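You operate a simulated robot arm through the tools that you are given. There is no shell and no other tool.

Carry out the task below with a simulated robot arm. There is one attempt and no reset: what you move stays moved.

TASK
Set the source to 480 V and 5 A.
Fine: output off while you turn the knobs, then on again.

It is judged by the outcome, as a careful person would: the job done as asked, and still so three seconds after it is handed in. It fails if anything else is knocked over, pushed out of place, dropped, spilled or broken.

THE ROBOT
A 7-joint arm with a two-finger parallel gripper, fixed in place. Base frame: the origin is at the foot of the arm, x ahead of it, y to its left, z up. Lengths are in m, angles in degrees, forces in N, time in s.
With the tool pointing down near the work surface it reaches from about 0.34 to 0.76 m from the base axis. Its first joint turns from -115.0 to 115.0 degrees. Payload 3.91 kg.
The TCP is the grasp point between the finger pads, 0.03 m short of the fingertips. In the tool frame z runs along the fingers and y along their closing line. Largest opening 0.11 m; finger width 0.02, thickness 0.01; the body of the gripper, 0.048 by 0.112 m, starts 0.055 m behind the TCP.
Orientation is that of the tool frame in the base frame, as a unit quaternion [w, x, y, z]. With the fingers straight down and closing along the base's y, the tool's x points along the base's -x, its y along +y and its z along -z.

THE INTERFACE
- The arm moves only by the tool servo_tool. Its arguments are lists of equal length, an entry for each row: "linear": the shift along the base's x, y, z in units of 50 mm (1.0 is 50 mm), a list of three; "delta_rot": the turn, a rotation vector about the base's x, y, z in units of 4 degrees (1.0 is 4 degrees), a list of three; "fingers": the finger opening in m, from 0 to 0.11. In form: {"linear": [[dx, dy, dz], ...], "delta_rot": [[ax, ay, az], ...], "fingers": [fingers, ...]}. A call has 1 to 20 rows; each row shifts and turns the commanded pose from where the row before left it. A call with a number of a shift or a turn outside -1 to 1 is refused whole. Rows are played at 5 a second. More than 0.05 m and 8.6 degrees between two rows, or a gripper value outside its range, and nothing of the call is played. A pose out of reach is approached as far as the arm can. The call stops where the force on the tool passes 90 N (or 10 N more than at its start, if that is more) or the arm is blocked; 0.2 s more then pass. Each finger travels about 0.108 m/s and halts on what it meets, pressing with about 39 N; the grip force reading is that of the motor and also rises with nothing between the fingers. The clock runs only during rows and for 0.2 s after the last one: add rows that do not move to give the fingers time. It gives the time, the measured TCP pose, the force on the tool (base axes), the opening and the grip force at its end, in the units of the frame above (readings bear some noise), with the torque about the TCP (base axes, N m) and any sound that the robot's microphone picked up, and new pictures: "views" is both (left out), scene, wrist or none.
- Cameras (640 x 400 px; columns grow to the right, rows downward): "scene" is fixed at [0.4007, 0.6488, 1.6622]; the picture's right is [-0.98, 0.20, 0.00], its down [0.04, 0.21, -0.98] and it looks along [-0.20, -0.96, -0.21] (base axes); focal length 356 px, centre (320, 200). "wrist" rides on the gripper at [0.072, 0.017, -0.103] in the tool frame; the picture's right is [-0.23, 0.97, 0.00], its down [-0.76, -0.18, -0.62] and it looks along [-0.61, -0.14, 0.78] (tool axes); focal length 222 px, centre (320, 200). There is no depth. A picture from a camera that has moved, and an enlarged one, comes with that camera's place and axes in the base frame and with its lens.
- move_column(by): slides the trunk up (or, below 0, down) by that many m; the arm rides with it, the base frame stays. It gives what a move gives, with no picture.
- enlarge(camera, box): a new picture of the part [left, top, right, bottom] of that camera's present view, enlarged. It takes no simulated time.
- finish_job(): hands the job in; it is judged then, once.

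Nothing tells you positions but the pictures and the camera data. Unless the task says otherwise, let go and move clear before handing in.

The tools are called after "Call:" as name(argument=value, ...) on one line, values as JSON. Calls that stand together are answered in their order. servo_tool: Moves the arm, as the interface text tells. Its arguments: {"type":"object","properties":{"linear":{"type":"array","items":{"type":"array","items":{"type":"number"}}},"delta_rot":{"type":"array","items":{"type":"array","items":{"type":"number"}}},"fingers":{"type":"array","items":{"type":"number"}},"views":{"type":"string","enum":["both","scene","wrist","none"]}},"required":["linear","delta_rot","fingers"]} The other tools are called the same way: move_column (by) slides the trunk up or down; enlarge (camera, box) takes an enlarged picture of a part of a camera's view; finish_job () hands the job in.

At the start:

```text
time: 0.0
tcp_pos: [0.0387, -0.3969, 1.4661]
orientation: [0.001, 0.001, 1.0, 0.001]
ft_force: [0.6, -0.8, -0.1]
ft_torque: [0.03, -0.01, 0.01]
finger_gap: 0.11
gripper_force: 0.1
trunk travel left (down, up): [-0.925, 0.065]
```

scene: 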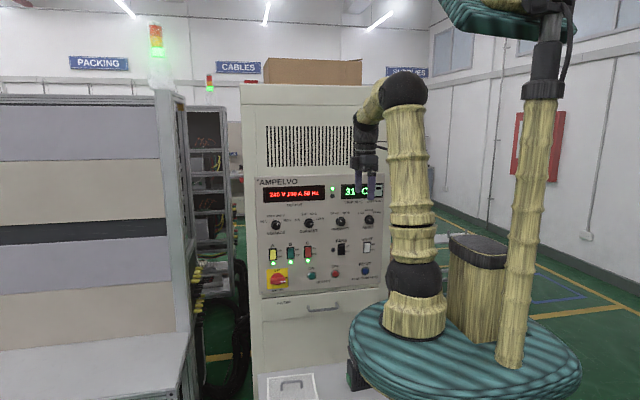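
wrist: 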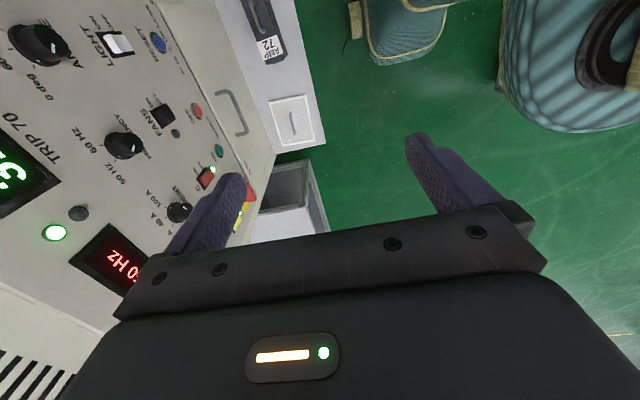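

I see a tall AC source cabinet with a front panel of knobs, rocker switches and displays. I'll look closely at the panel first before moving anything.

Call:
enlarge(camera="scene", box=[250, 170, 390, 258])

Call:
enlarge(camera="scene", box=[250, 230, 390, 318])

Call:
enlarge(camera="wrist", box=[0, 0, 320, 200])

Call:
enlarge(camera="wrist", box=[0, 150, 320, 350])

```text
4.55 times, centred on (320, 214) of scene
camera zoom: at [0.4007, 0.6488, 1.6622], right [-0.98, 0.2, 0.0], down [0.04, 0.21, -0.98], along [-0.2, -0.96, -0.21], focal length 1617 px, centre (320, 136)
```

zoom: 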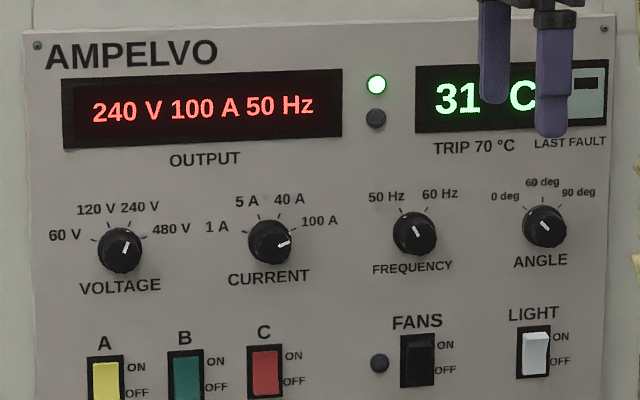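

```text
4.55 times, centred on (320, 274) of scene
camera zoom: at [0.4007, 0.6488, 1.6622], right [-0.98, 0.2, 0.0], down [0.04, 0.21, -0.98], along [-0.2, -0.96, -0.21], focal length 1617 px, centre (320, -136)
```

zoom: 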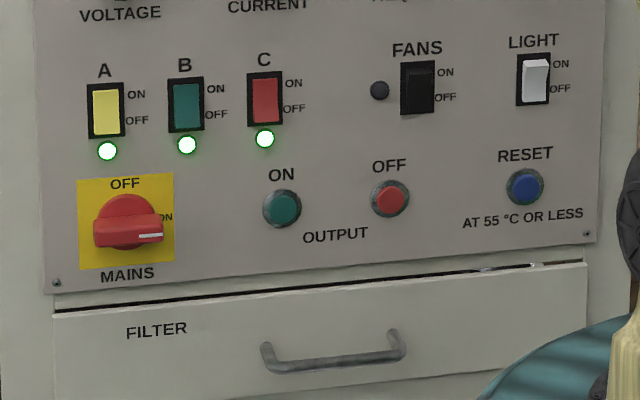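

```text
2.00 times, centred on (160, 100) of wrist
camera zoom: at [-0.0325, -0.3804, 1.57], right [0.23, 0.97, 0.0], down [0.76, -0.18, 0.62], along [0.61, -0.14, -0.78], focal length 444 px, centre (640, 400)
```

zoom: 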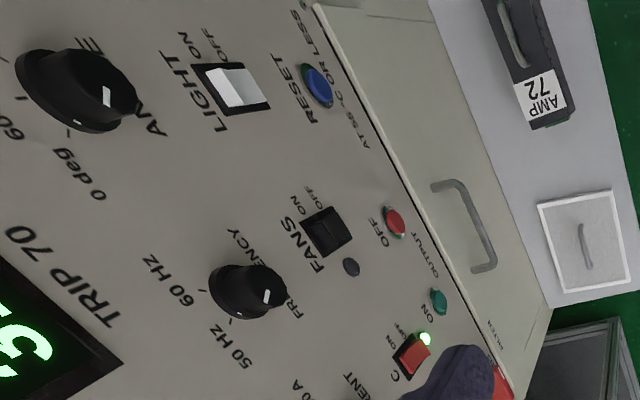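

```text
2.00 times, centred on (160, 250) of wrist
camera zoom: at [-0.0325, -0.3804, 1.57], right [0.23, 0.97, 0.0], down [0.76, -0.18, 0.62], along [0.61, -0.14, -0.78], focal length 444 px, centre (640, 100)
```

zoom: 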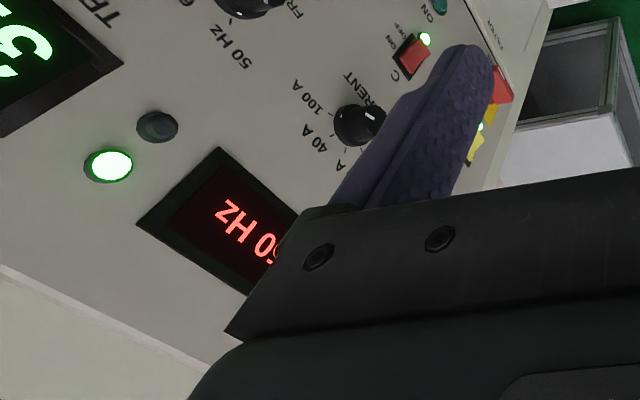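

The panel faces +y at about y = -0.70. The knobs are at z ≈ 1.275 (VOLTAGE x ≈ 0.30, CURRENT x ≈ 0.17) and the OUTPUT buttons at z ≈ 1.054 (OFF x ≈ 0.06, ON x ≈ 0.16). I'll pitch the tool to point at the panel while staying well clear of it.

Call:
servo_tool(linear=[[0, -0.15, -0.1], [0, -0.15, -0.1], [0, -0.15, -0.1], [0, -0.15, -0.1], [0, -0.15, -0.1], [0, -0.15, -0.1], [0, -0.15, -0.1], [0, -0.15, -0.1], [0, -0.15, -0.1], [0, -0.15, -0.1], [0, -0.15, -0.1], [0, -0.15, -0.1]], delta_rot=[[-1, 0, 0], [-1, 0, 0], [-1, 0, 0], [-1, 0, 0], [-1, 0, 0], [-1, 0, 0], [-1, 0, 0], [-1, 0, 0], [-1, 0, 0], [-1, 0, 0], [-1, 0, 0], [-1, 0, 0]], fingers=[0.11, 0.1, 0.08, 0.06, 0.04, 0.02, 0.0, 0.0, 0.0, 0.0, 0.0, 0.0])

```text
time: 2.6
tcp_pos: [0.0393, -0.4843, 1.4083]
orientation: [0.005, -0.002, 0.92, -0.391]
ft_force: [0.0, 0.9, -0.3]
ft_torque: [0.01, 0.01, -0.05]
finger_gap: 0.0
gripper_force: 37.7
out of reach, approached as far as the arm can: row 12
trunk travel left (down, up): [-0.925, 0.065]
camera wrist: at [-0.0318, -0.3991, 1.4675], right [0.23, 0.68, -0.7], down [0.76, 0.33, 0.56], along [0.61, -0.66, -0.44], focal length 222 px, centre (320, 200)
```

scene: 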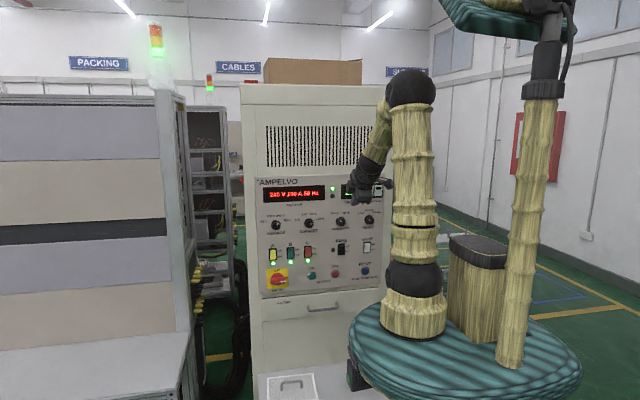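
wrist: 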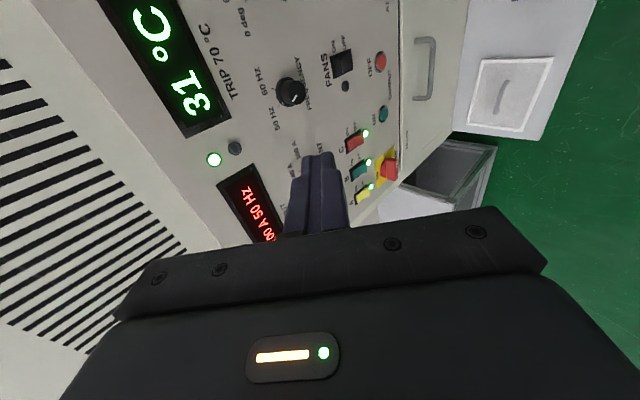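

The arm is near a wrist or elbow limit at this height. Lowering the trunk should help, so I'll first check what lies below the robot's platform.

Call:
enlarge(camera="scene", box=[240, 280, 432, 400])

Call:
enlarge(camera="wrist", box=[380, 0, 640, 162])

Call:
enlarge(camera="scene", box=[340, 60, 600, 400])

```text
3.33 times, centred on (336, 340) of scene
camera zoom: at [0.4007, 0.6488, 1.6622], right [-0.98, 0.2, 0.0], down [0.04, 0.21, -0.98], along [-0.2, -0.96, -0.21], focal length 1186 px, centre (267, -267)
```

zoom: 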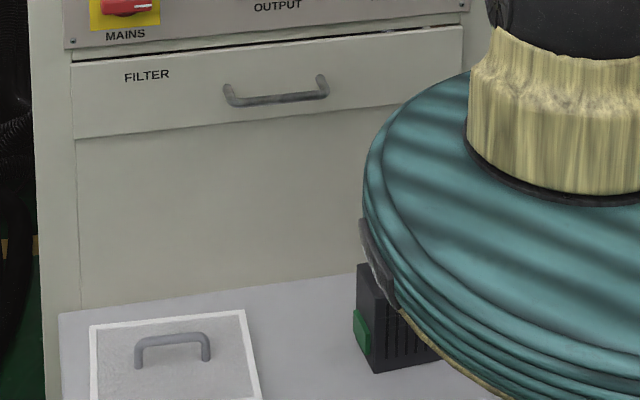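

```text
2.46 times, centred on (510, 81) of wrist
camera zoom: at [-0.0318, -0.3991, 1.4675], right [0.23, 0.68, -0.7], down [0.76, 0.33, 0.56], along [0.61, -0.66, -0.44], focal length 547 px, centre (-148, 493)
```

zoom: 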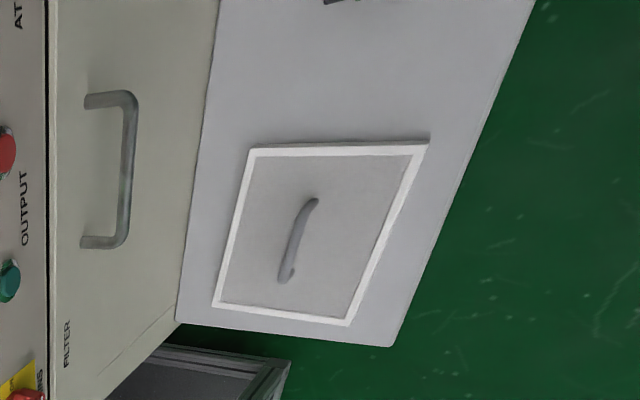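

```text
1.18 times, centred on (470, 230) of scene
camera zoom: at [0.4007, 0.6488, 1.6622], right [-0.98, 0.2, 0.0], down [0.04, 0.21, -0.98], along [-0.2, -0.96, -0.21], focal length 419 px, centre (144, 165)
```

zoom: 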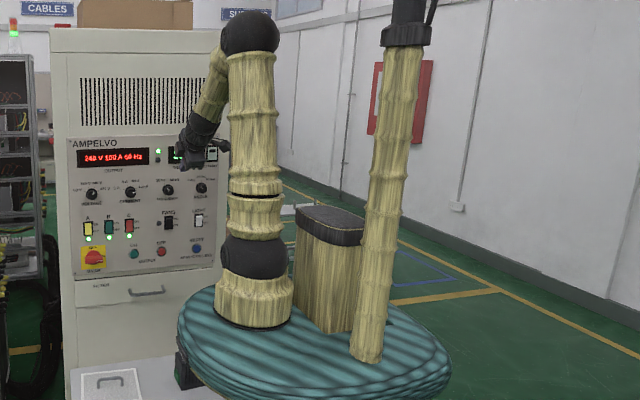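

Below the robot there's a shelf at z ≈ 0.62 that starts around y = -0.45. The platform doesn't reach over it, and nothing is near the gripper. I'll lower the trunk by 0.25 m so the tool can point horizontally at the panel.

Call:
move_column(by=-0.25)

```text
time: 5.2
tcp_pos: [0.0419, -0.4831, 1.1582]
orientation: [0.004, -0.003, 0.92, -0.391]
ft_force: [0.8, 0.2, 0.0]
ft_torque: [-0.01, 0.03, -0.04]
finger_gap: 0.0001
gripper_force: 38.1
trunk travel left (down, up): [-0.675, 0.315]
```

The column is down and the TCP is at z ≈ 1.16. I'll finish pitching to horizontal while moving slightly forward.

Call:
servo_tool(linear=[[0.03, -0.15, 0], [0.03, -0.15, 0], [0.03, -0.15, 0], [0.03, -0.15, 0], [0.03, -0.15, 0], [0.03, -0.15, 0], [0.03, -0.15, 0], [0.03, -0.15, 0], [0.03, -0.15, 0], [0.03, -0.15, 0], [0.03, -0.15, 0]], delta_rot=[[-1, 0, 0], [-1, 0, 0], [-1, 0, 0], [-1, 0, 0], [-1, 0, 0], [-1, 0, 0], [-1, 0, 0], [-1, 0, 0], [-1, 0, 0], [-1, 0, 0], [-1, 0, 0]], fingers=[0, 0, 0, 0, 0, 0, 0, 0, 0, 0, 0])

```text
time: 7.6
tcp_pos: [0.053, -0.5609, 1.1551]
orientation: [-0.005, 0.003, 0.728, -0.686]
ft_force: [0.3, -0.2, -0.7]
ft_torque: [-0.01, 0.0, 0.0]
finger_gap: 0.0
gripper_force: 38.1
out of reach, approached as far as the arm can: row 1
trunk travel left (down, up): [-0.675, 0.315]
camera wrist: at [-0.0171, -0.4558, 1.1453], right [0.23, 0.06, -0.97], down [0.77, 0.6, 0.21], along [0.6, -0.8, 0.09], focal length 222 px, centre (320, 200)
```

scene: 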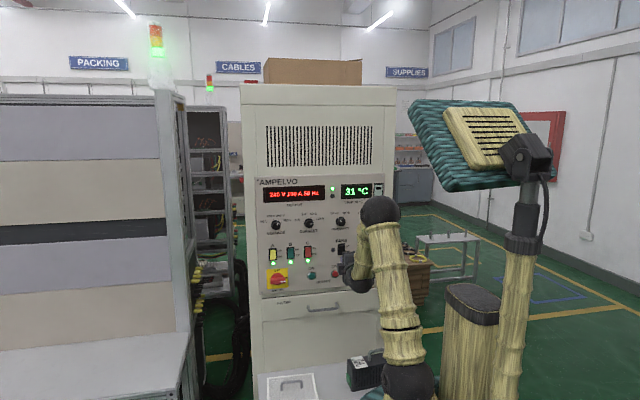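
wrist: 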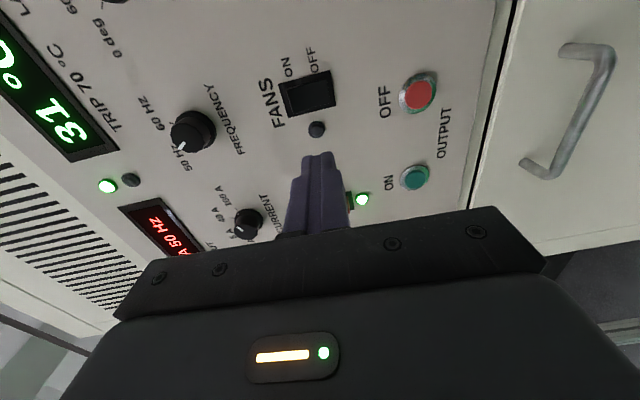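

The tool is within about 3° of horizontal, and both cameras agree on OFF at about (0.059, -0.69, 1.051). The output is still on (240 V, 100 A). I'll line up in front of the OFF button with closed fingers.

Call:
servo_tool(linear=[[0.02, -0.1, -0.3], [0.02, -0.1, -0.3], [0.02, -0.1, -0.3], [0.02, -0.1, -0.3], [0.02, -0.1, -0.3], [0.02, -0.1, -0.3], [0, -0.2, -0.26], [0, -0.2, 0], [0, 0, 0]], delta_rot=[[-0.2, 0, 0], [-0.2, 0, 0], [-0.2, 0, 0], [-0.2, 0, 0], [0, 0, 0], [0, 0, 0], [0, 0, 0], [0, 0, 0], [0, 0, 0]], fingers=[0, 0, 0, 0, 0, 0, 0, 0, 0])

```text
time: 9.6
tcp_pos: [0.0604, -0.6105, 1.0537]
orientation: [-0.005, 0.004, 0.708, -0.706]
ft_force: [-0.2, 0.5, -0.2]
ft_torque: [0.04, 0.01, -0.02]
finger_gap: 0.0001
gripper_force: 37.3
trunk travel left (down, up): [-0.675, 0.315]
camera wrist: at [-0.0112, -0.507, 1.0369], right [0.23, 0.0, -0.97], down [0.77, 0.61, 0.18], along [0.6, -0.79, 0.14], focal length 222 px, centre (320, 200)
```

scene: 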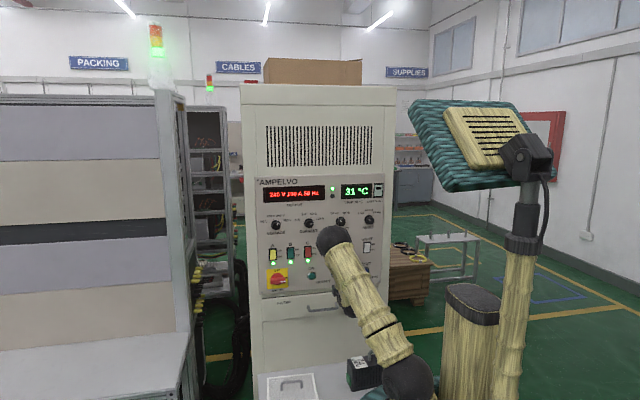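
wrist: 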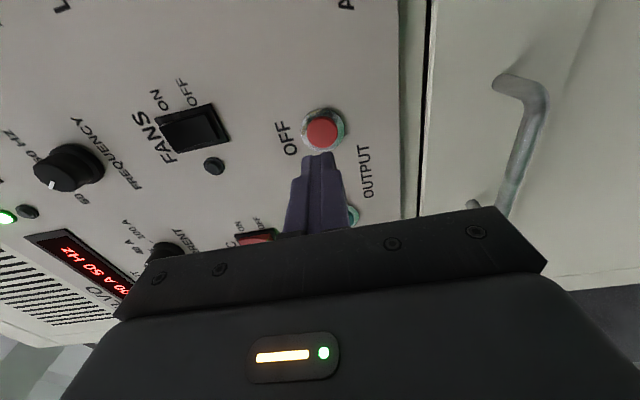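

The fingertip lines up with the OFF button (button at x ≈ 0.0595, z ≈ 1.050). I'll advance, slowing down near contact.

Call:
servo_tool(linear=[[0, -0.2, -0.03], [0, -0.2, -0.03], [0, -0.2, 0], [0, -0.16, 0], [0, -0.04, 0], [0, -0.04, 0], [0, -0.04, 0]], delta_rot=[[0, 0, 0], [0, 0, 0], [0, 0, 0], [0, 0, 0], [0, 0, 0], [0, 0, 0], [0, 0, 0]], fingers=[0, 0, 0, 0, 0, 0, 0])

```text
time: 11.2
tcp_pos: [0.0581, -0.6538, 1.0504]
orientation: [-0.005, 0.002, 0.708, -0.706]
ft_force: [-0.5, 1.0, -1.2]
ft_torque: [-0.04, -0.04, -0.03]
finger_gap: 0.0
gripper_force: 37.6
trunk travel left (down, up): [-0.675, 0.315]
camera wrist: at [-0.0117, -0.5502, 1.0338], right [0.22, 0.0, -0.97], down [0.77, 0.61, 0.18], along [0.6, -0.79, 0.14], focal length 222 px, centre (320, 200)
```

scene: 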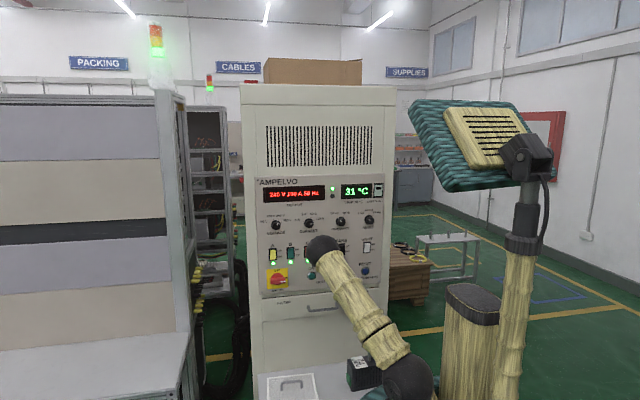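
wrist: 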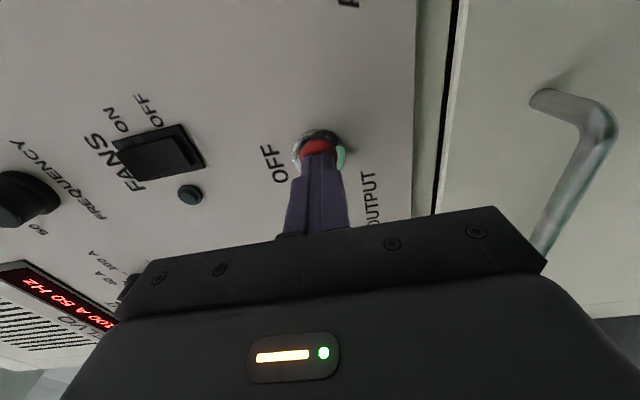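

The tip is just short of the red button, with no contact force yet. I'll keep going in 2 mm steps.

Call:
servo_tool(linear=[[0.02, -0.04, 0], [0, -0.04, 0], [0, -0.04, 0], [0, -0.04, 0], [0, 0, 0]], delta_rot=[[0, 0, 0], [0, 0, 0], [0, 0, 0], [0, 0, 0], [0, 0, 0]], fingers=[0, 0, 0, 0, 0])

```text
time: 12.4
tcp_pos: [0.06, -0.6598, 1.0496]
orientation: [-0.005, 0.003, 0.708, -0.706]
ft_force: [-1.3, 28.4, -7.2]
ft_torque: [0.2, -0.14, -0.12]
finger_gap: 0.0
gripper_force: 38.1
trunk travel left (down, up): [-0.675, 0.315]
heard: click
camera wrist: at [-0.0108, -0.5549, 1.034], right [0.22, 0.0, -0.97], down [0.77, 0.61, 0.18], along [0.6, -0.79, 0.14], focal length 222 px, centre (320, 200)
```

scene: 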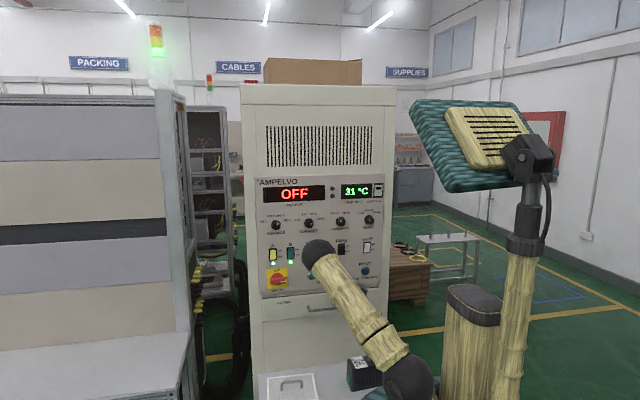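
wrist: 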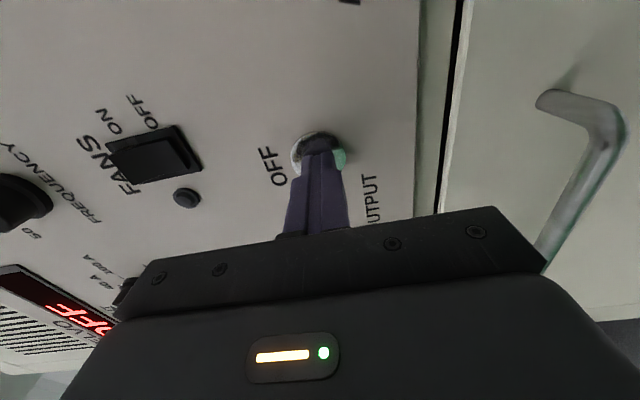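

The output now reads OFF after the click. I'll back away, open the fingers and move to the CURRENT knob, pre-rolling the wrist so it has room for the turn.

Call:
servo_tool(linear=[[0, 0.4, 0], [0, 0.4, 0], [0, 0.4, 0], [0, 0.4, 0], [0.25, 0, 0.5], [0.25, 0, 0.5], [0.25, 0, 0.5], [0.25, 0, 0.5], [0.25, 0, 0.5], [0.25, 0, 0.5], [0.25, 0, 0.5], [0.25, 0, 0.5], [0.22, 0, 0.44], [0, 0, 0]], delta_rot=[[0, 0, 0], [0, 0, 0], [0, 0, 0], [0, 0, 0], [0, -1, 0], [0, -1, 0], [0, -1, 0], [0, -1, 0], [0, -1, 0], [0, -1, 0], [0, -1, 0], [0, -1, 0], [0, -1, 0], [0, 0, 0]], fingers=[0, 0, 0, 0, 0.02, 0.04, 0.06, 0.07, 0.07, 0.07, 0.07, 0.07, 0.07, 0.07])

```text
time: 15.4
tcp_pos: [0.1709, -0.5826, 1.2717]
orientation: [0.214, 0.222, 0.675, -0.67]
ft_force: [-0.2, -0.1, -0.5]
ft_torque: [0.01, -0.01, 0.01]
finger_gap: 0.0701
gripper_force: 0.2
trunk travel left (down, up): [-0.675, 0.315]
camera wrist: at [0.1236, -0.4784, 1.2177], right [0.76, 0.0, -0.66], down [0.52, 0.61, 0.6], along [0.4, -0.79, 0.46], focal length 222 px, centre (320, 200)
```

scene: 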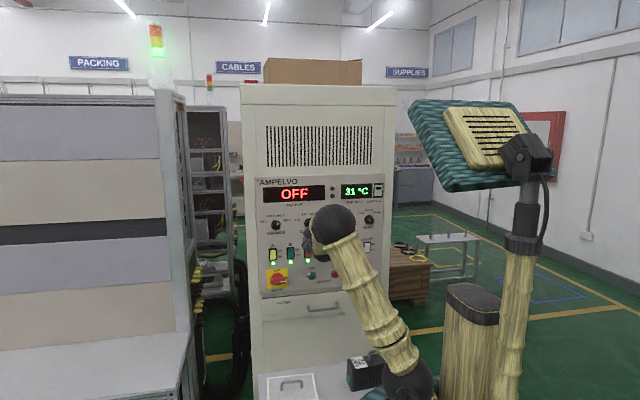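
wrist: 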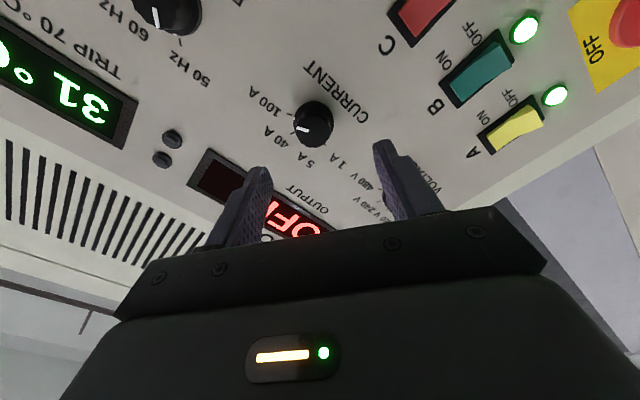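

The gripper is in front of the CURRENT knob. I'll zoom in on its dial marks.

Call:
enlarge(camera="wrist", box=[230, 50, 390, 150])

Call:
enlarge(camera="scene", box=[250, 170, 390, 258])

```text
4.00 times, centred on (310, 100) of wrist
camera zoom: at [0.1236, -0.4784, 1.2177], right [0.76, 0.0, -0.66], down [0.52, 0.61, 0.6], along [0.4, -0.79, 0.46], focal length 888 px, centre (360, 600)
```

zoom: 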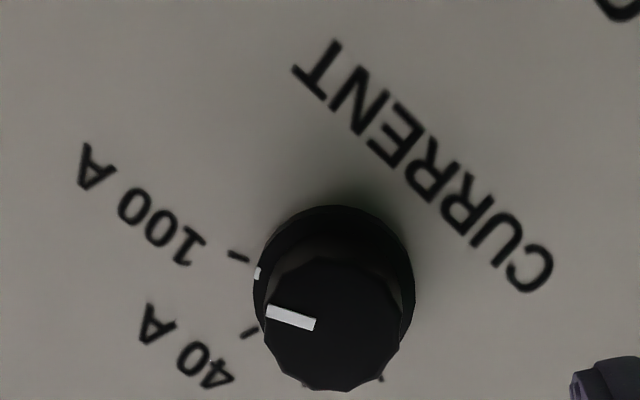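

```text
4.55 times, centred on (320, 214) of scene
camera zoom: at [0.4007, 0.6488, 1.6622], right [-0.98, 0.2, 0.0], down [0.04, 0.21, -0.98], along [-0.2, -0.96, -0.21], focal length 1617 px, centre (320, 136)
```

zoom: 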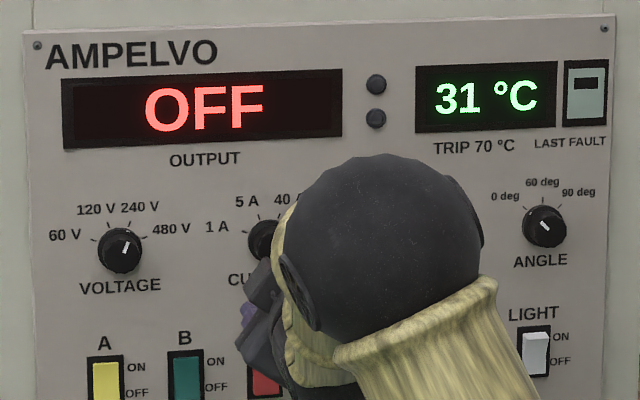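

The CURRENT knob's skirt mark is at the 100 A tick. It's a skirted knob about 32–40 mm across, centred near (0.168, 1.278). The steps look like about 45°, so 100 A to 5 A is about 90° counterclockwise. I'll move closer with open fingers and check alignment.

Call:
servo_tool(linear=[[-0.02, -0.25, 0.07], [-0.02, -0.25, 0.07], [0, -0.25, 0], [0, -0.25, 0], [0, -0.2, 0], [0, 0, 0]], delta_rot=[[0, -1, 0], [0, -1, 0], [0, 0, 0], [0, 0, 0], [0, 0, 0], [0, 0, 0]], fingers=[0.07, 0.07, 0.07, 0.07, 0.07, 0.07])

Call:
enlarge(camera="wrist", box=[200, 60, 440, 210])

```text
time: 16.8
tcp_pos: [0.168, -0.6434, 1.2806]
orientation: [0.262, 0.268, 0.659, -0.652]
ft_force: [-0.2, 0.8, -0.4]
ft_torque: [0.0, 0.0, 0.0]
finger_gap: 0.0699
gripper_force: 0.1
trunk travel left (down, up): [-0.675, 0.315]
camera wrist: at [0.1295, -0.5389, 1.2182], right [0.84, 0.0, -0.54], down [0.43, 0.61, 0.66], along [0.34, -0.79, 0.51], focal length 222 px, centre (320, 200)
```

scene: 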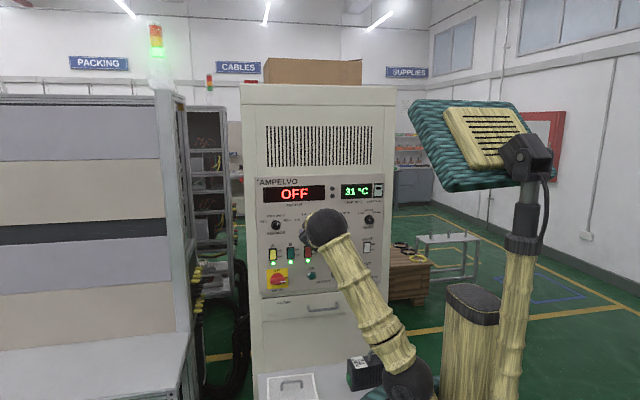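
wrist: 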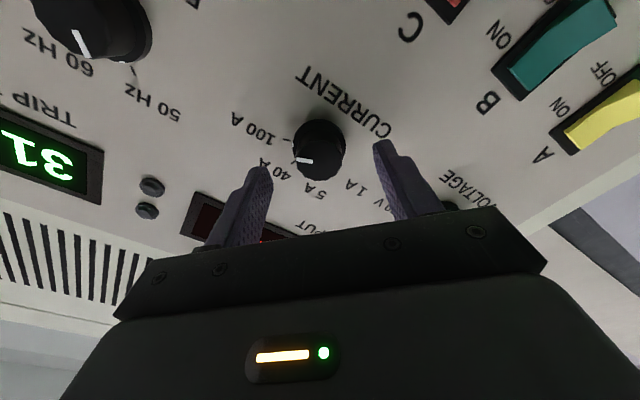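

```text
2.67 times, centred on (320, 135) of wrist
camera zoom: at [0.1295, -0.5389, 1.2182], right [0.84, 0.0, -0.54], down [0.43, 0.61, 0.66], along [0.34, -0.79, 0.51], focal length 592 px, centre (320, 373)
```

zoom: 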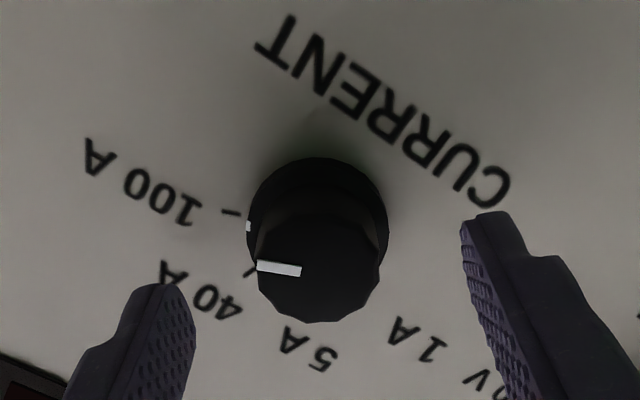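

Alignment is good: the knob axis is at about (0.169, 1.278) and the cap front at y ≈ -0.677. I'll advance 18 mm so the pads straddle the cap, then close.

Call:
servo_tool(linear=[[0.02, -0.12, -0.05], [0, -0.12, 0], [0, -0.11, 0], [0, 0, 0], [0, 0, 0], [0, 0, 0], [0, 0, 0]], delta_rot=[[0, 0, 0], [0, 0, 0], [0, 0, 0], [0, 0, 0], [0, 0, 0], [0, 0, 0], [0, 0, 0]], fingers=[0.07, 0.07, 0.07, 0.05, 0.02, 0.0, 0.0])

Call:
enlarge(camera="wrist", box=[200, 60, 440, 210])

```text
time: 18.4
tcp_pos: [0.1695, -0.6591, 1.277]
orientation: [0.261, 0.267, 0.658, -0.654]
ft_force: [-2.6, -4.8, 11.9]
ft_torque: [0.15, 0.16, -0.95]
finger_gap: 0.0376
gripper_force: 45.1
trunk travel left (down, up): [-0.675, 0.315]
camera wrist: at [0.1298, -0.5563, 1.2169], right [0.84, 0.0, -0.54], down [0.43, 0.62, 0.66], along [0.33, -0.79, 0.52], focal length 222 px, centre (320, 200)
```

scene: 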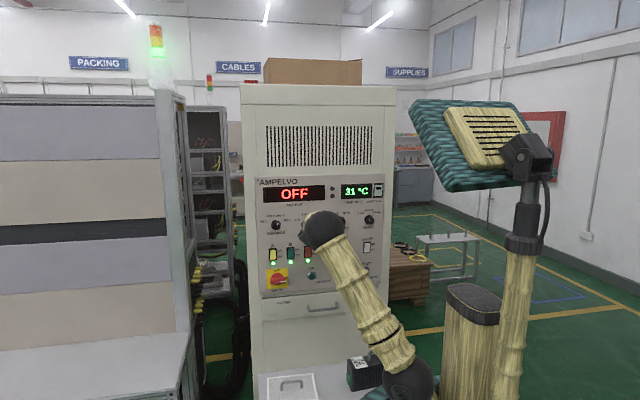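
wrist: 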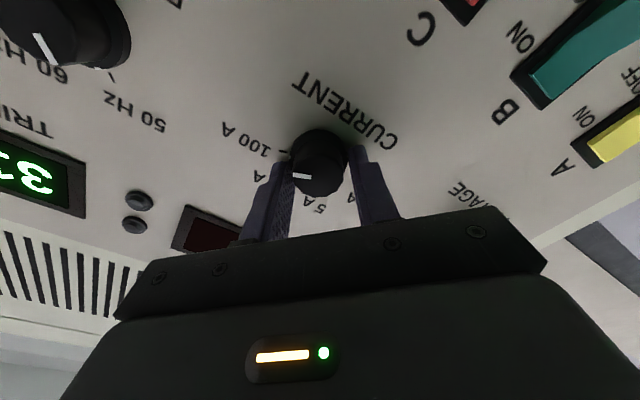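

```text
2.67 times, centred on (320, 135) of wrist
camera zoom: at [0.1298, -0.5563, 1.2169], right [0.84, 0.0, -0.54], down [0.43, 0.62, 0.66], along [0.33, -0.79, 0.52], focal length 592 px, centre (320, 373)
```

zoom: 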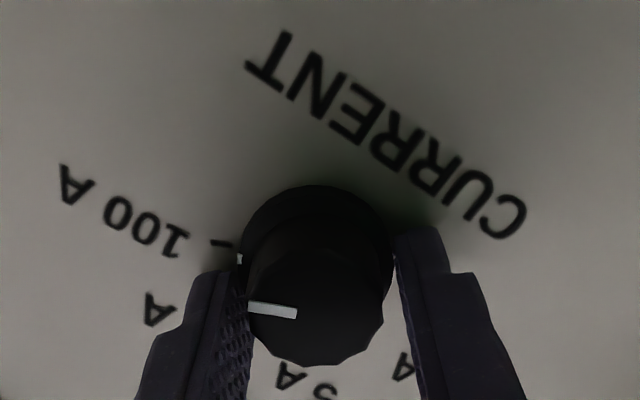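

The pads have closed on the knob with a 37.6 mm gap, so they're on the skirt. I'll turn it counterclockwise (+y) by 48° and check.

Call:
servo_tool(linear=[[0, 0, 0.02], [0, 0, 0], [0, 0, 0], [0, 0, 0], [0, 0, 0], [0, 0, 0], [0, 0, 0], [0, 0, 0], [0, 0, 0], [0, 0, 0], [0, 0, 0], [0, 0, 0], [0, 0, 0]], delta_rot=[[0, 1, 0], [0, 1, 0], [0, 1, 0], [0, 1, 0], [0, 1, 0], [0, 1, 0], [0, 1, 0], [0, 1, 0], [0, 1, 0], [0, 1, 0], [0, 1, 0], [0, 1, 0], [0, 0, 0]], fingers=[0, 0, 0, 0, 0, 0, 0, 0, 0, 0, 0, 0, 0])

Call:
enlarge(camera="wrist", box=[200, 60, 440, 210])

```text
time: 21.2
tcp_pos: [0.1691, -0.6586, 1.2756]
orientation: [-0.03, -0.021, 0.71, -0.703]
ft_force: [-1.2, 9.0, -20.2]
ft_torque: [0.5, -0.05, 0.39]
finger_gap: 0.0375
gripper_force: 44.4
trunk travel left (down, up): [-0.675, 0.315]
camera wrist: at [0.0988, -0.5558, 1.2647], right [0.15, 0.01, -0.99], down [0.78, 0.61, 0.13], along [0.61, -0.79, 0.09], focal length 222 px, centre (320, 200)
```

scene: 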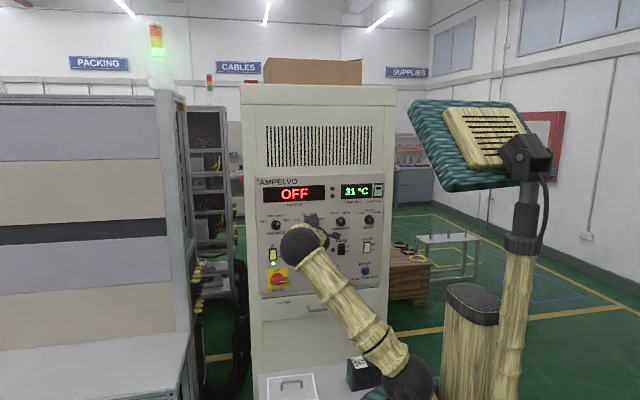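
wrist: 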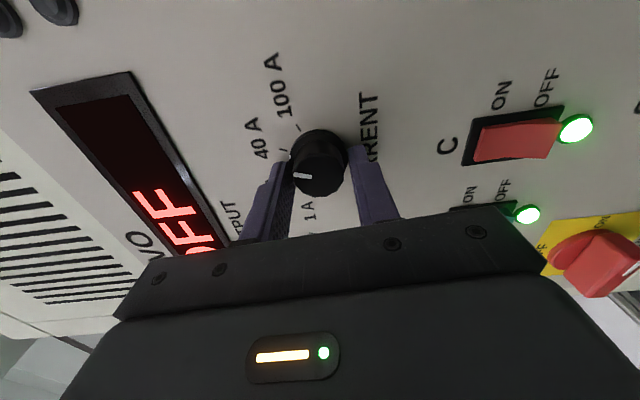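

```text
2.67 times, centred on (320, 135) of wrist
camera zoom: at [0.0988, -0.5558, 1.2647], right [0.15, 0.01, -0.99], down [0.78, 0.61, 0.13], along [0.61, -0.79, 0.09], focal length 592 px, centre (320, 373)
```

zoom: 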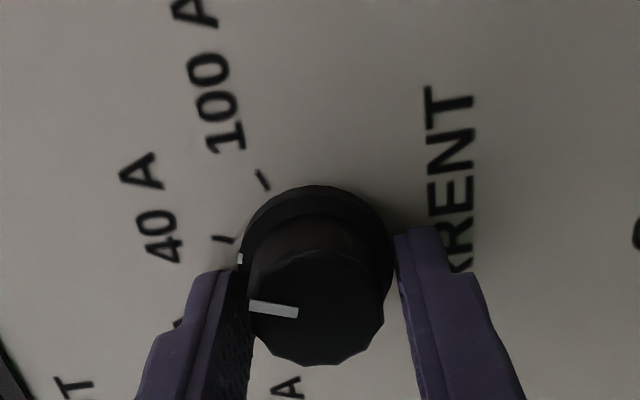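

The knob turned with the gripper and its mark is now near the 40 A tick. I'll relieve the side load slightly and turn another 42° toward 5 A.

Call:
servo_tool(linear=[[-0.02, 0, -0.05], [-0.02, 0, 0], [0, 0, 0], [0, 0, 0], [0, 0, 0], [0, 0, 0], [0, 0, 0], [0, 0, 0], [0, 0, 0], [0, 0, 0], [0, 0, 0], [0, 0, 0], [0, 0, 0]], delta_rot=[[0, 0, 0], [0, 1, 0], [0, 1, 0], [0, 1, 0], [0, 1, 0], [0, 1, 0], [0, 1, 0], [0, 1, 0], [0, 1, 0], [0, 1, 0], [0, 1, 0], [0, 0.5, 0], [0, 0, 0]], fingers=[0, 0, 0, 0, 0, 0, 0, 0, 0, 0, 0, 0, 0])

Call:
enlarge(camera="wrist", box=[200, 60, 440, 210])

```text
time: 24.0
tcp_pos: [0.1676, -0.6596, 1.273]
orientation: [-0.281, -0.273, 0.652, -0.649]
ft_force: [-2.8, 12.1, -30.0]
ft_torque: [0.81, 0.04, 0.08]
finger_gap: 0.0375
gripper_force: 44.7
trunk travel left (down, up): [-0.675, 0.315]
camera wrist: at [0.1075, -0.5561, 1.3135], right [-0.55, 0.01, -0.84], down [0.66, 0.61, -0.43], along [0.51, -0.79, -0.34], focal length 222 px, centre (320, 200)
```

scene: 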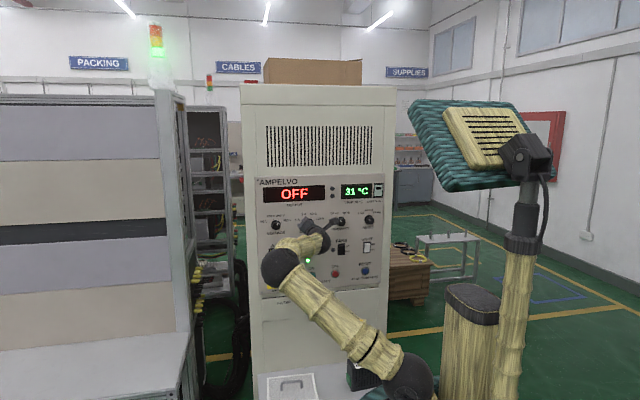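
wrist: 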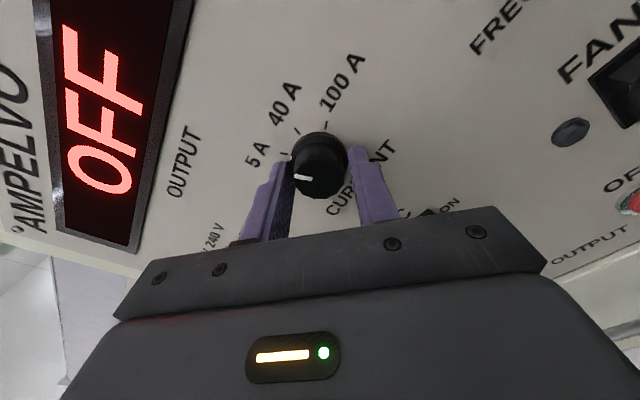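

```text
2.67 times, centred on (320, 135) of wrist
camera zoom: at [0.1075, -0.5561, 1.3135], right [-0.55, 0.01, -0.84], down [0.66, 0.61, -0.43], along [0.51, -0.79, -0.34], focal length 592 px, centre (320, 373)
```

zoom: 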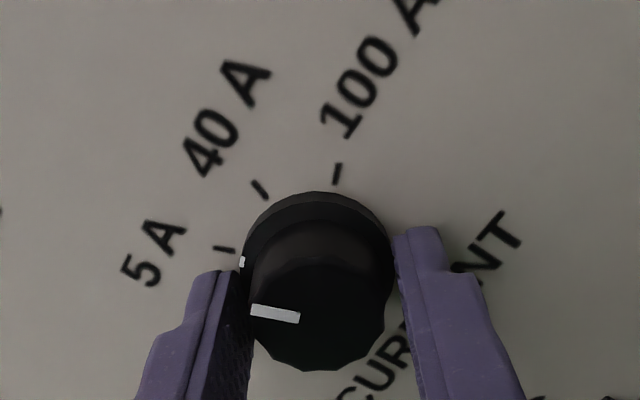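

The mark is nearly at the 5 A tick, perhaps 3° short. I'll nudge a bit further, ease the side load, then release and back off to look.

Call:
servo_tool(linear=[[0, 0, -0.04], [0, 0, -0.02], [0, 0, 0], [0, 0, 0], [0, 0, 0], [0, 0, 0], [0, 0.3, 0], [0, 0.4, 0], [0, 0.4, 0], [0, 0, 0]], delta_rot=[[0, 0.75, 0], [0, 0, 0], [0, 0, 0], [0, 0, 0], [0, 0, 0], [0, 0, 0], [0, 0, 0], [0, 0, 0], [0, 0, 0], [0, 0, 0]], fingers=[0, 0, 0, 0.05, 0.07, 0.07, 0.07, 0.07, 0.07, 0.07])

Call:
enlarge(camera="wrist", box=[200, 60, 440, 210])

```text
time: 26.2
tcp_pos: [0.1678, -0.6041, 1.2717]
orientation: [0.298, 0.289, -0.643, 0.643]
ft_force: [0.0, -0.5, -0.1]
ft_torque: [-0.01, 0.01, 0.0]
finger_gap: 0.0697
gripper_force: 0.0
trunk travel left (down, up): [-0.675, 0.315]
camera wrist: at [0.1095, -0.5005, 1.3148], right [-0.59, 0.0, -0.81], down [0.64, 0.61, -0.46], along [0.5, -0.79, -0.36], focal length 222 px, centre (320, 200)
```

scene: 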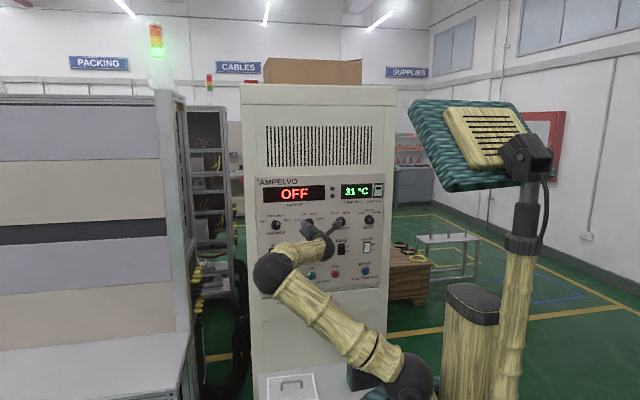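
wrist: 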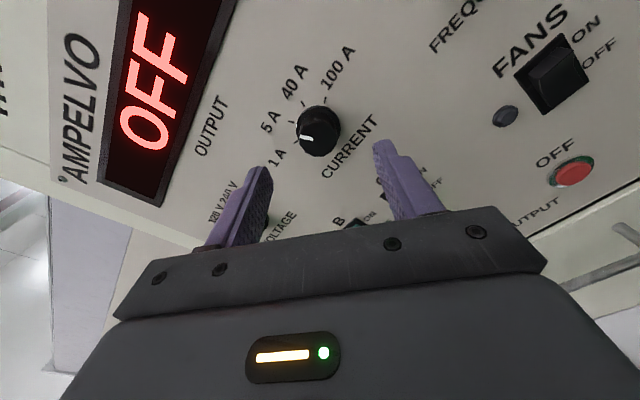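

```text
2.67 times, centred on (320, 135) of wrist
camera zoom: at [0.1095, -0.5005, 1.3148], right [-0.59, 0.0, -0.81], down [0.64, 0.61, -0.46], along [0.5, -0.79, -0.36], focal length 592 px, centre (320, 373)
```

zoom: 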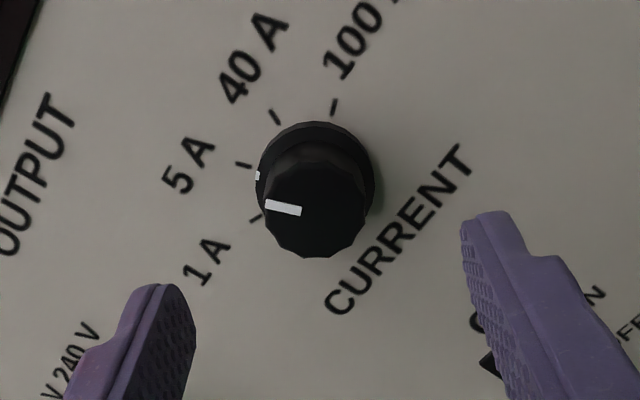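

The CURRENT pointer is on the 5 A tick; the angle between mark and tick matches the original alignment at 100 A. Next I'll go to the VOLTAGE knob (x ≈ 0.298, z ≈ 1.275), rolling the wrist back to neutral.

Call:
servo_tool(linear=[[0.2, 0.1, 0], [0.2, 0, 0], [0.22, 0, 0], [0.22, 0, 0], [0.22, 0, 0], [0.22, 0, 0], [0.22, 0, 0], [0.22, 0, 0.02], [0.22, 0, 0.02], [0.22, 0, 0.02], [0.22, 0, 0], [0.22, 0, 0], [0, 0, 0]], delta_rot=[[0, -1, 0], [0, -1, 0], [0, -1, 0], [0, -1, 0], [0, -1, 0], [0, -1, 0], [0, -1, 0], [0, -1, 0], [0, -1, 0], [0, -1, 0], [0, -1, 0], [0, -1, 0], [0, 0, 0]], fingers=[0.07, 0.07, 0.07, 0.07, 0.07, 0.07, 0.07, 0.07, 0.07, 0.07, 0.07, 0.07, 0.07])

Call:
enlarge(camera="wrist", box=[200, 60, 440, 210])

Call:
enlarge(camera="scene", box=[250, 170, 390, 258])

```text
time: 29.0
tcp_pos: [0.2981, -0.5991, 1.2745]
orientation: [-0.01, -0.004, 0.709, -0.706]
ft_force: [-0.4, 0.3, -0.2]
ft_torque: [-0.01, -0.01, -0.05]
finger_gap: 0.0701
gripper_force: 0.0
trunk travel left (down, up): [-0.675, 0.315]
camera wrist: at [0.2276, -0.4959, 1.2594], right [0.21, 0.0, -0.98], down [0.77, 0.61, 0.17], along [0.6, -0.79, 0.13], focal length 222 px, centre (320, 200)
```

scene: 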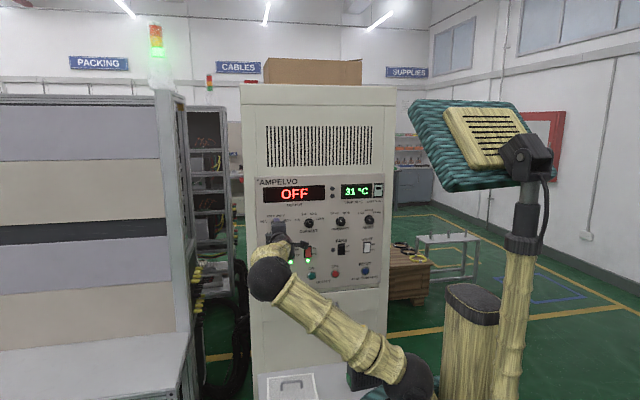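
wrist: 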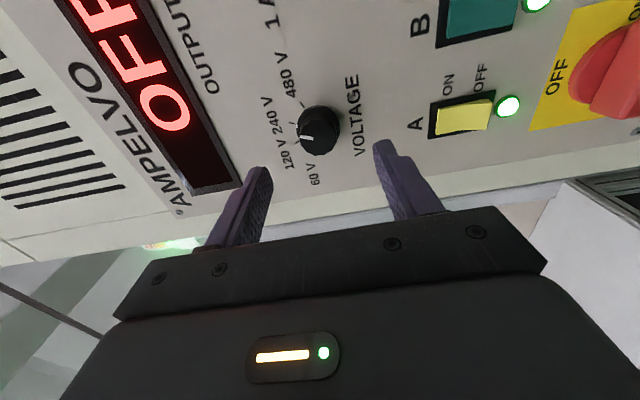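

```text
2.67 times, centred on (320, 135) of wrist
camera zoom: at [0.2276, -0.4959, 1.2594], right [0.21, 0.0, -0.98], down [0.77, 0.61, 0.17], along [0.6, -0.79, 0.13], focal length 592 px, centre (320, 373)
```

zoom: 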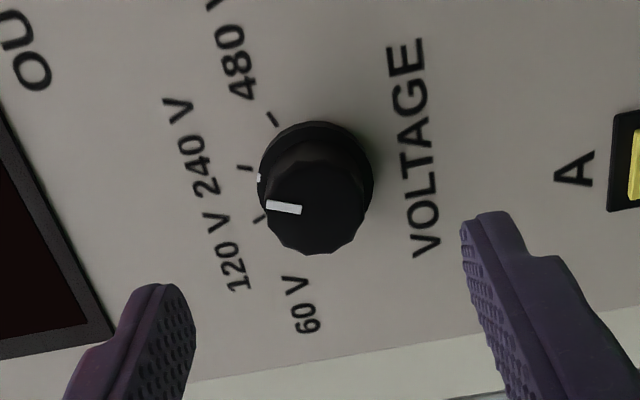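

```text
4.55 times, centred on (320, 214) of scene
camera zoom: at [0.4007, 0.6488, 1.6622], right [-0.98, 0.2, 0.0], down [0.04, 0.21, -0.98], along [-0.2, -0.96, -0.21], focal length 1617 px, centre (320, 136)
```

zoom: 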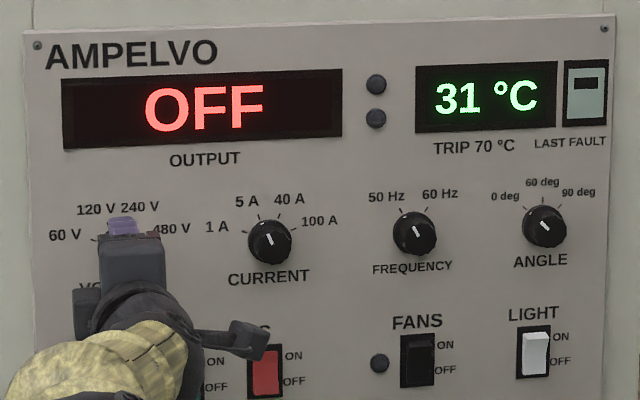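

CURRENT now points at 5 A in the scene view as well. The VOLTAGE mark is at 240 V and the knob axis is at about (0.300, 1.275), lined up between the fingers. I'll advance and grip.

Call:
servo_tool(linear=[[0.03, -0.3, 0], [0, -0.3, 0], [0, -0.3, 0], [0, -0.3, 0], [0, 0, 0], [0, 0, 0], [0, 0, 0], [0, 0, 0]], delta_rot=[[0, 0, 0], [0, 0, 0], [0, 0, 0], [0, 0, 0], [0, 0, 0], [0, 0, 0], [0, 0, 0], [0, 0, 0]], fingers=[0.07, 0.07, 0.07, 0.07, 0.05, 0.02, 0.0, 0.0])

Call:
enlarge(camera="wrist", box=[200, 60, 440, 210])

```text
time: 30.8
tcp_pos: [0.3, -0.6589, 1.2757]
orientation: [-0.011, -0.003, 0.709, -0.705]
ft_force: [0.6, -0.8, 1.8]
ft_torque: [-0.09, 0.0, -0.32]
finger_gap: 0.0377
gripper_force: 45.2
trunk travel left (down, up): [-0.675, 0.315]
camera wrist: at [0.2289, -0.5561, 1.2601], right [0.21, 0.0, -0.98], down [0.77, 0.61, 0.17], along [0.6, -0.79, 0.13], focal length 222 px, centre (320, 200)
```

scene: 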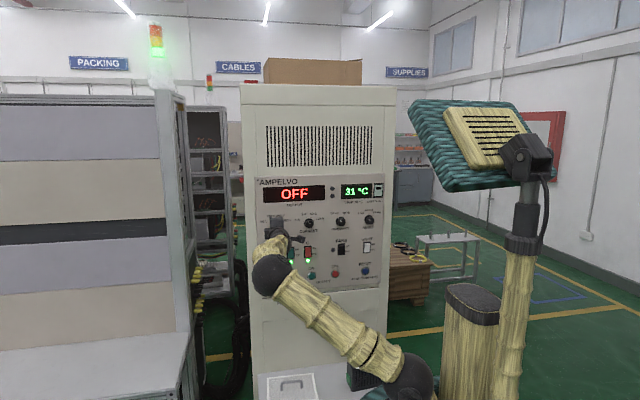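
wrist: 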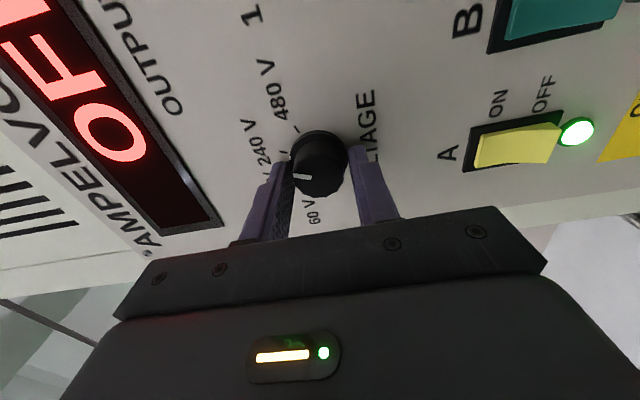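

```text
2.67 times, centred on (320, 135) of wrist
camera zoom: at [0.2289, -0.5561, 1.2601], right [0.21, 0.0, -0.98], down [0.77, 0.61, 0.17], along [0.6, -0.79, 0.13], focal length 592 px, centre (320, 373)
```

zoom: 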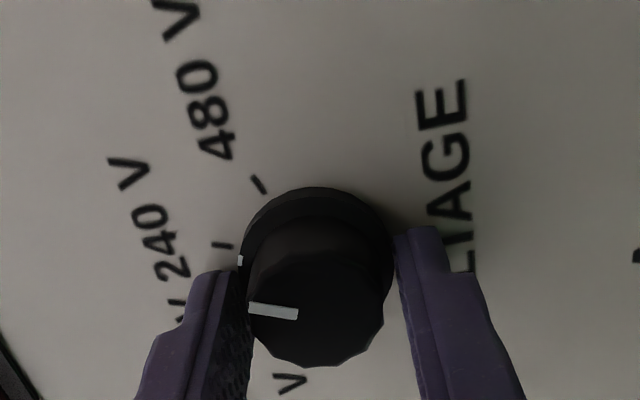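

The grip is well centred, with almost no side force. I'll turn clockwise (-y) about 46° to 480 V.

Call:
servo_tool(linear=[[0, 0, 0], [0, 0, 0], [0, 0, 0], [0, 0, 0], [0, 0, 0], [0, 0, 0], [0, 0, 0], [0, 0, 0], [0, 0, 0], [0, 0, 0], [0, 0, 0], [0, 0, 0], [0, 0, 0]], delta_rot=[[0, -1, 0], [0, -1, 0], [0, -1, 0], [0, -1, 0], [0, -1, 0], [0, -1, 0], [0, -1, 0], [0, -1, 0], [0, -1, 0], [0, -1, 0], [0, -1, 0], [0, -0.5, 0], [0, 0, 0]], fingers=[0, 0, 0, 0, 0, 0, 0, 0, 0, 0, 0, 0, 0])

Call:
enlarge(camera="wrist", box=[200, 60, 440, 210])

```text
time: 33.6
tcp_pos: [0.2963, -0.6596, 1.2766]
orientation: [0.267, 0.274, 0.655, -0.651]
ft_force: [-2.4, -12.5, 23.6]
ft_torque: [-0.89, 0.78, -0.06]
finger_gap: 0.0375
gripper_force: 44.9
trunk travel left (down, up): [-0.675, 0.315]
camera wrist: at [0.2592, -0.556, 1.2147], right [0.85, 0.0, -0.53], down [0.42, 0.62, 0.67], along [0.33, -0.79, 0.52], focal length 222 px, centre (320, 200)
```

scene: 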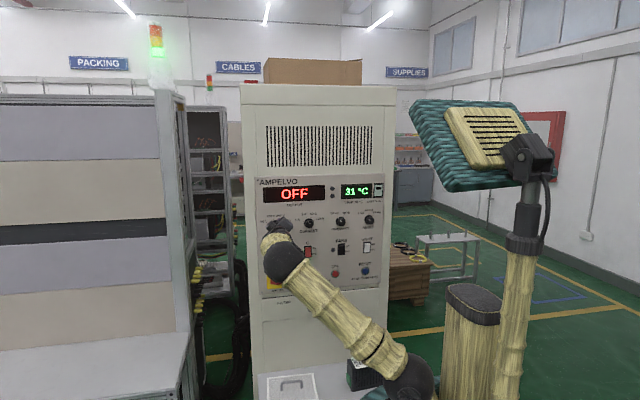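
wrist: 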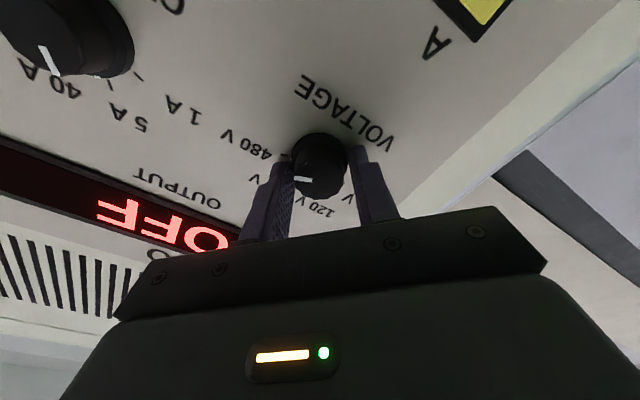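

```text
2.67 times, centred on (320, 135) of wrist
camera zoom: at [0.2592, -0.556, 1.2147], right [0.85, 0.0, -0.53], down [0.42, 0.62, 0.67], along [0.33, -0.79, 0.52], focal length 592 px, centre (320, 373)
```

zoom: 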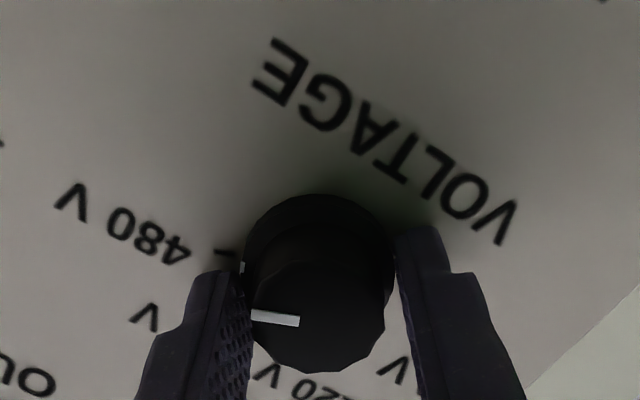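

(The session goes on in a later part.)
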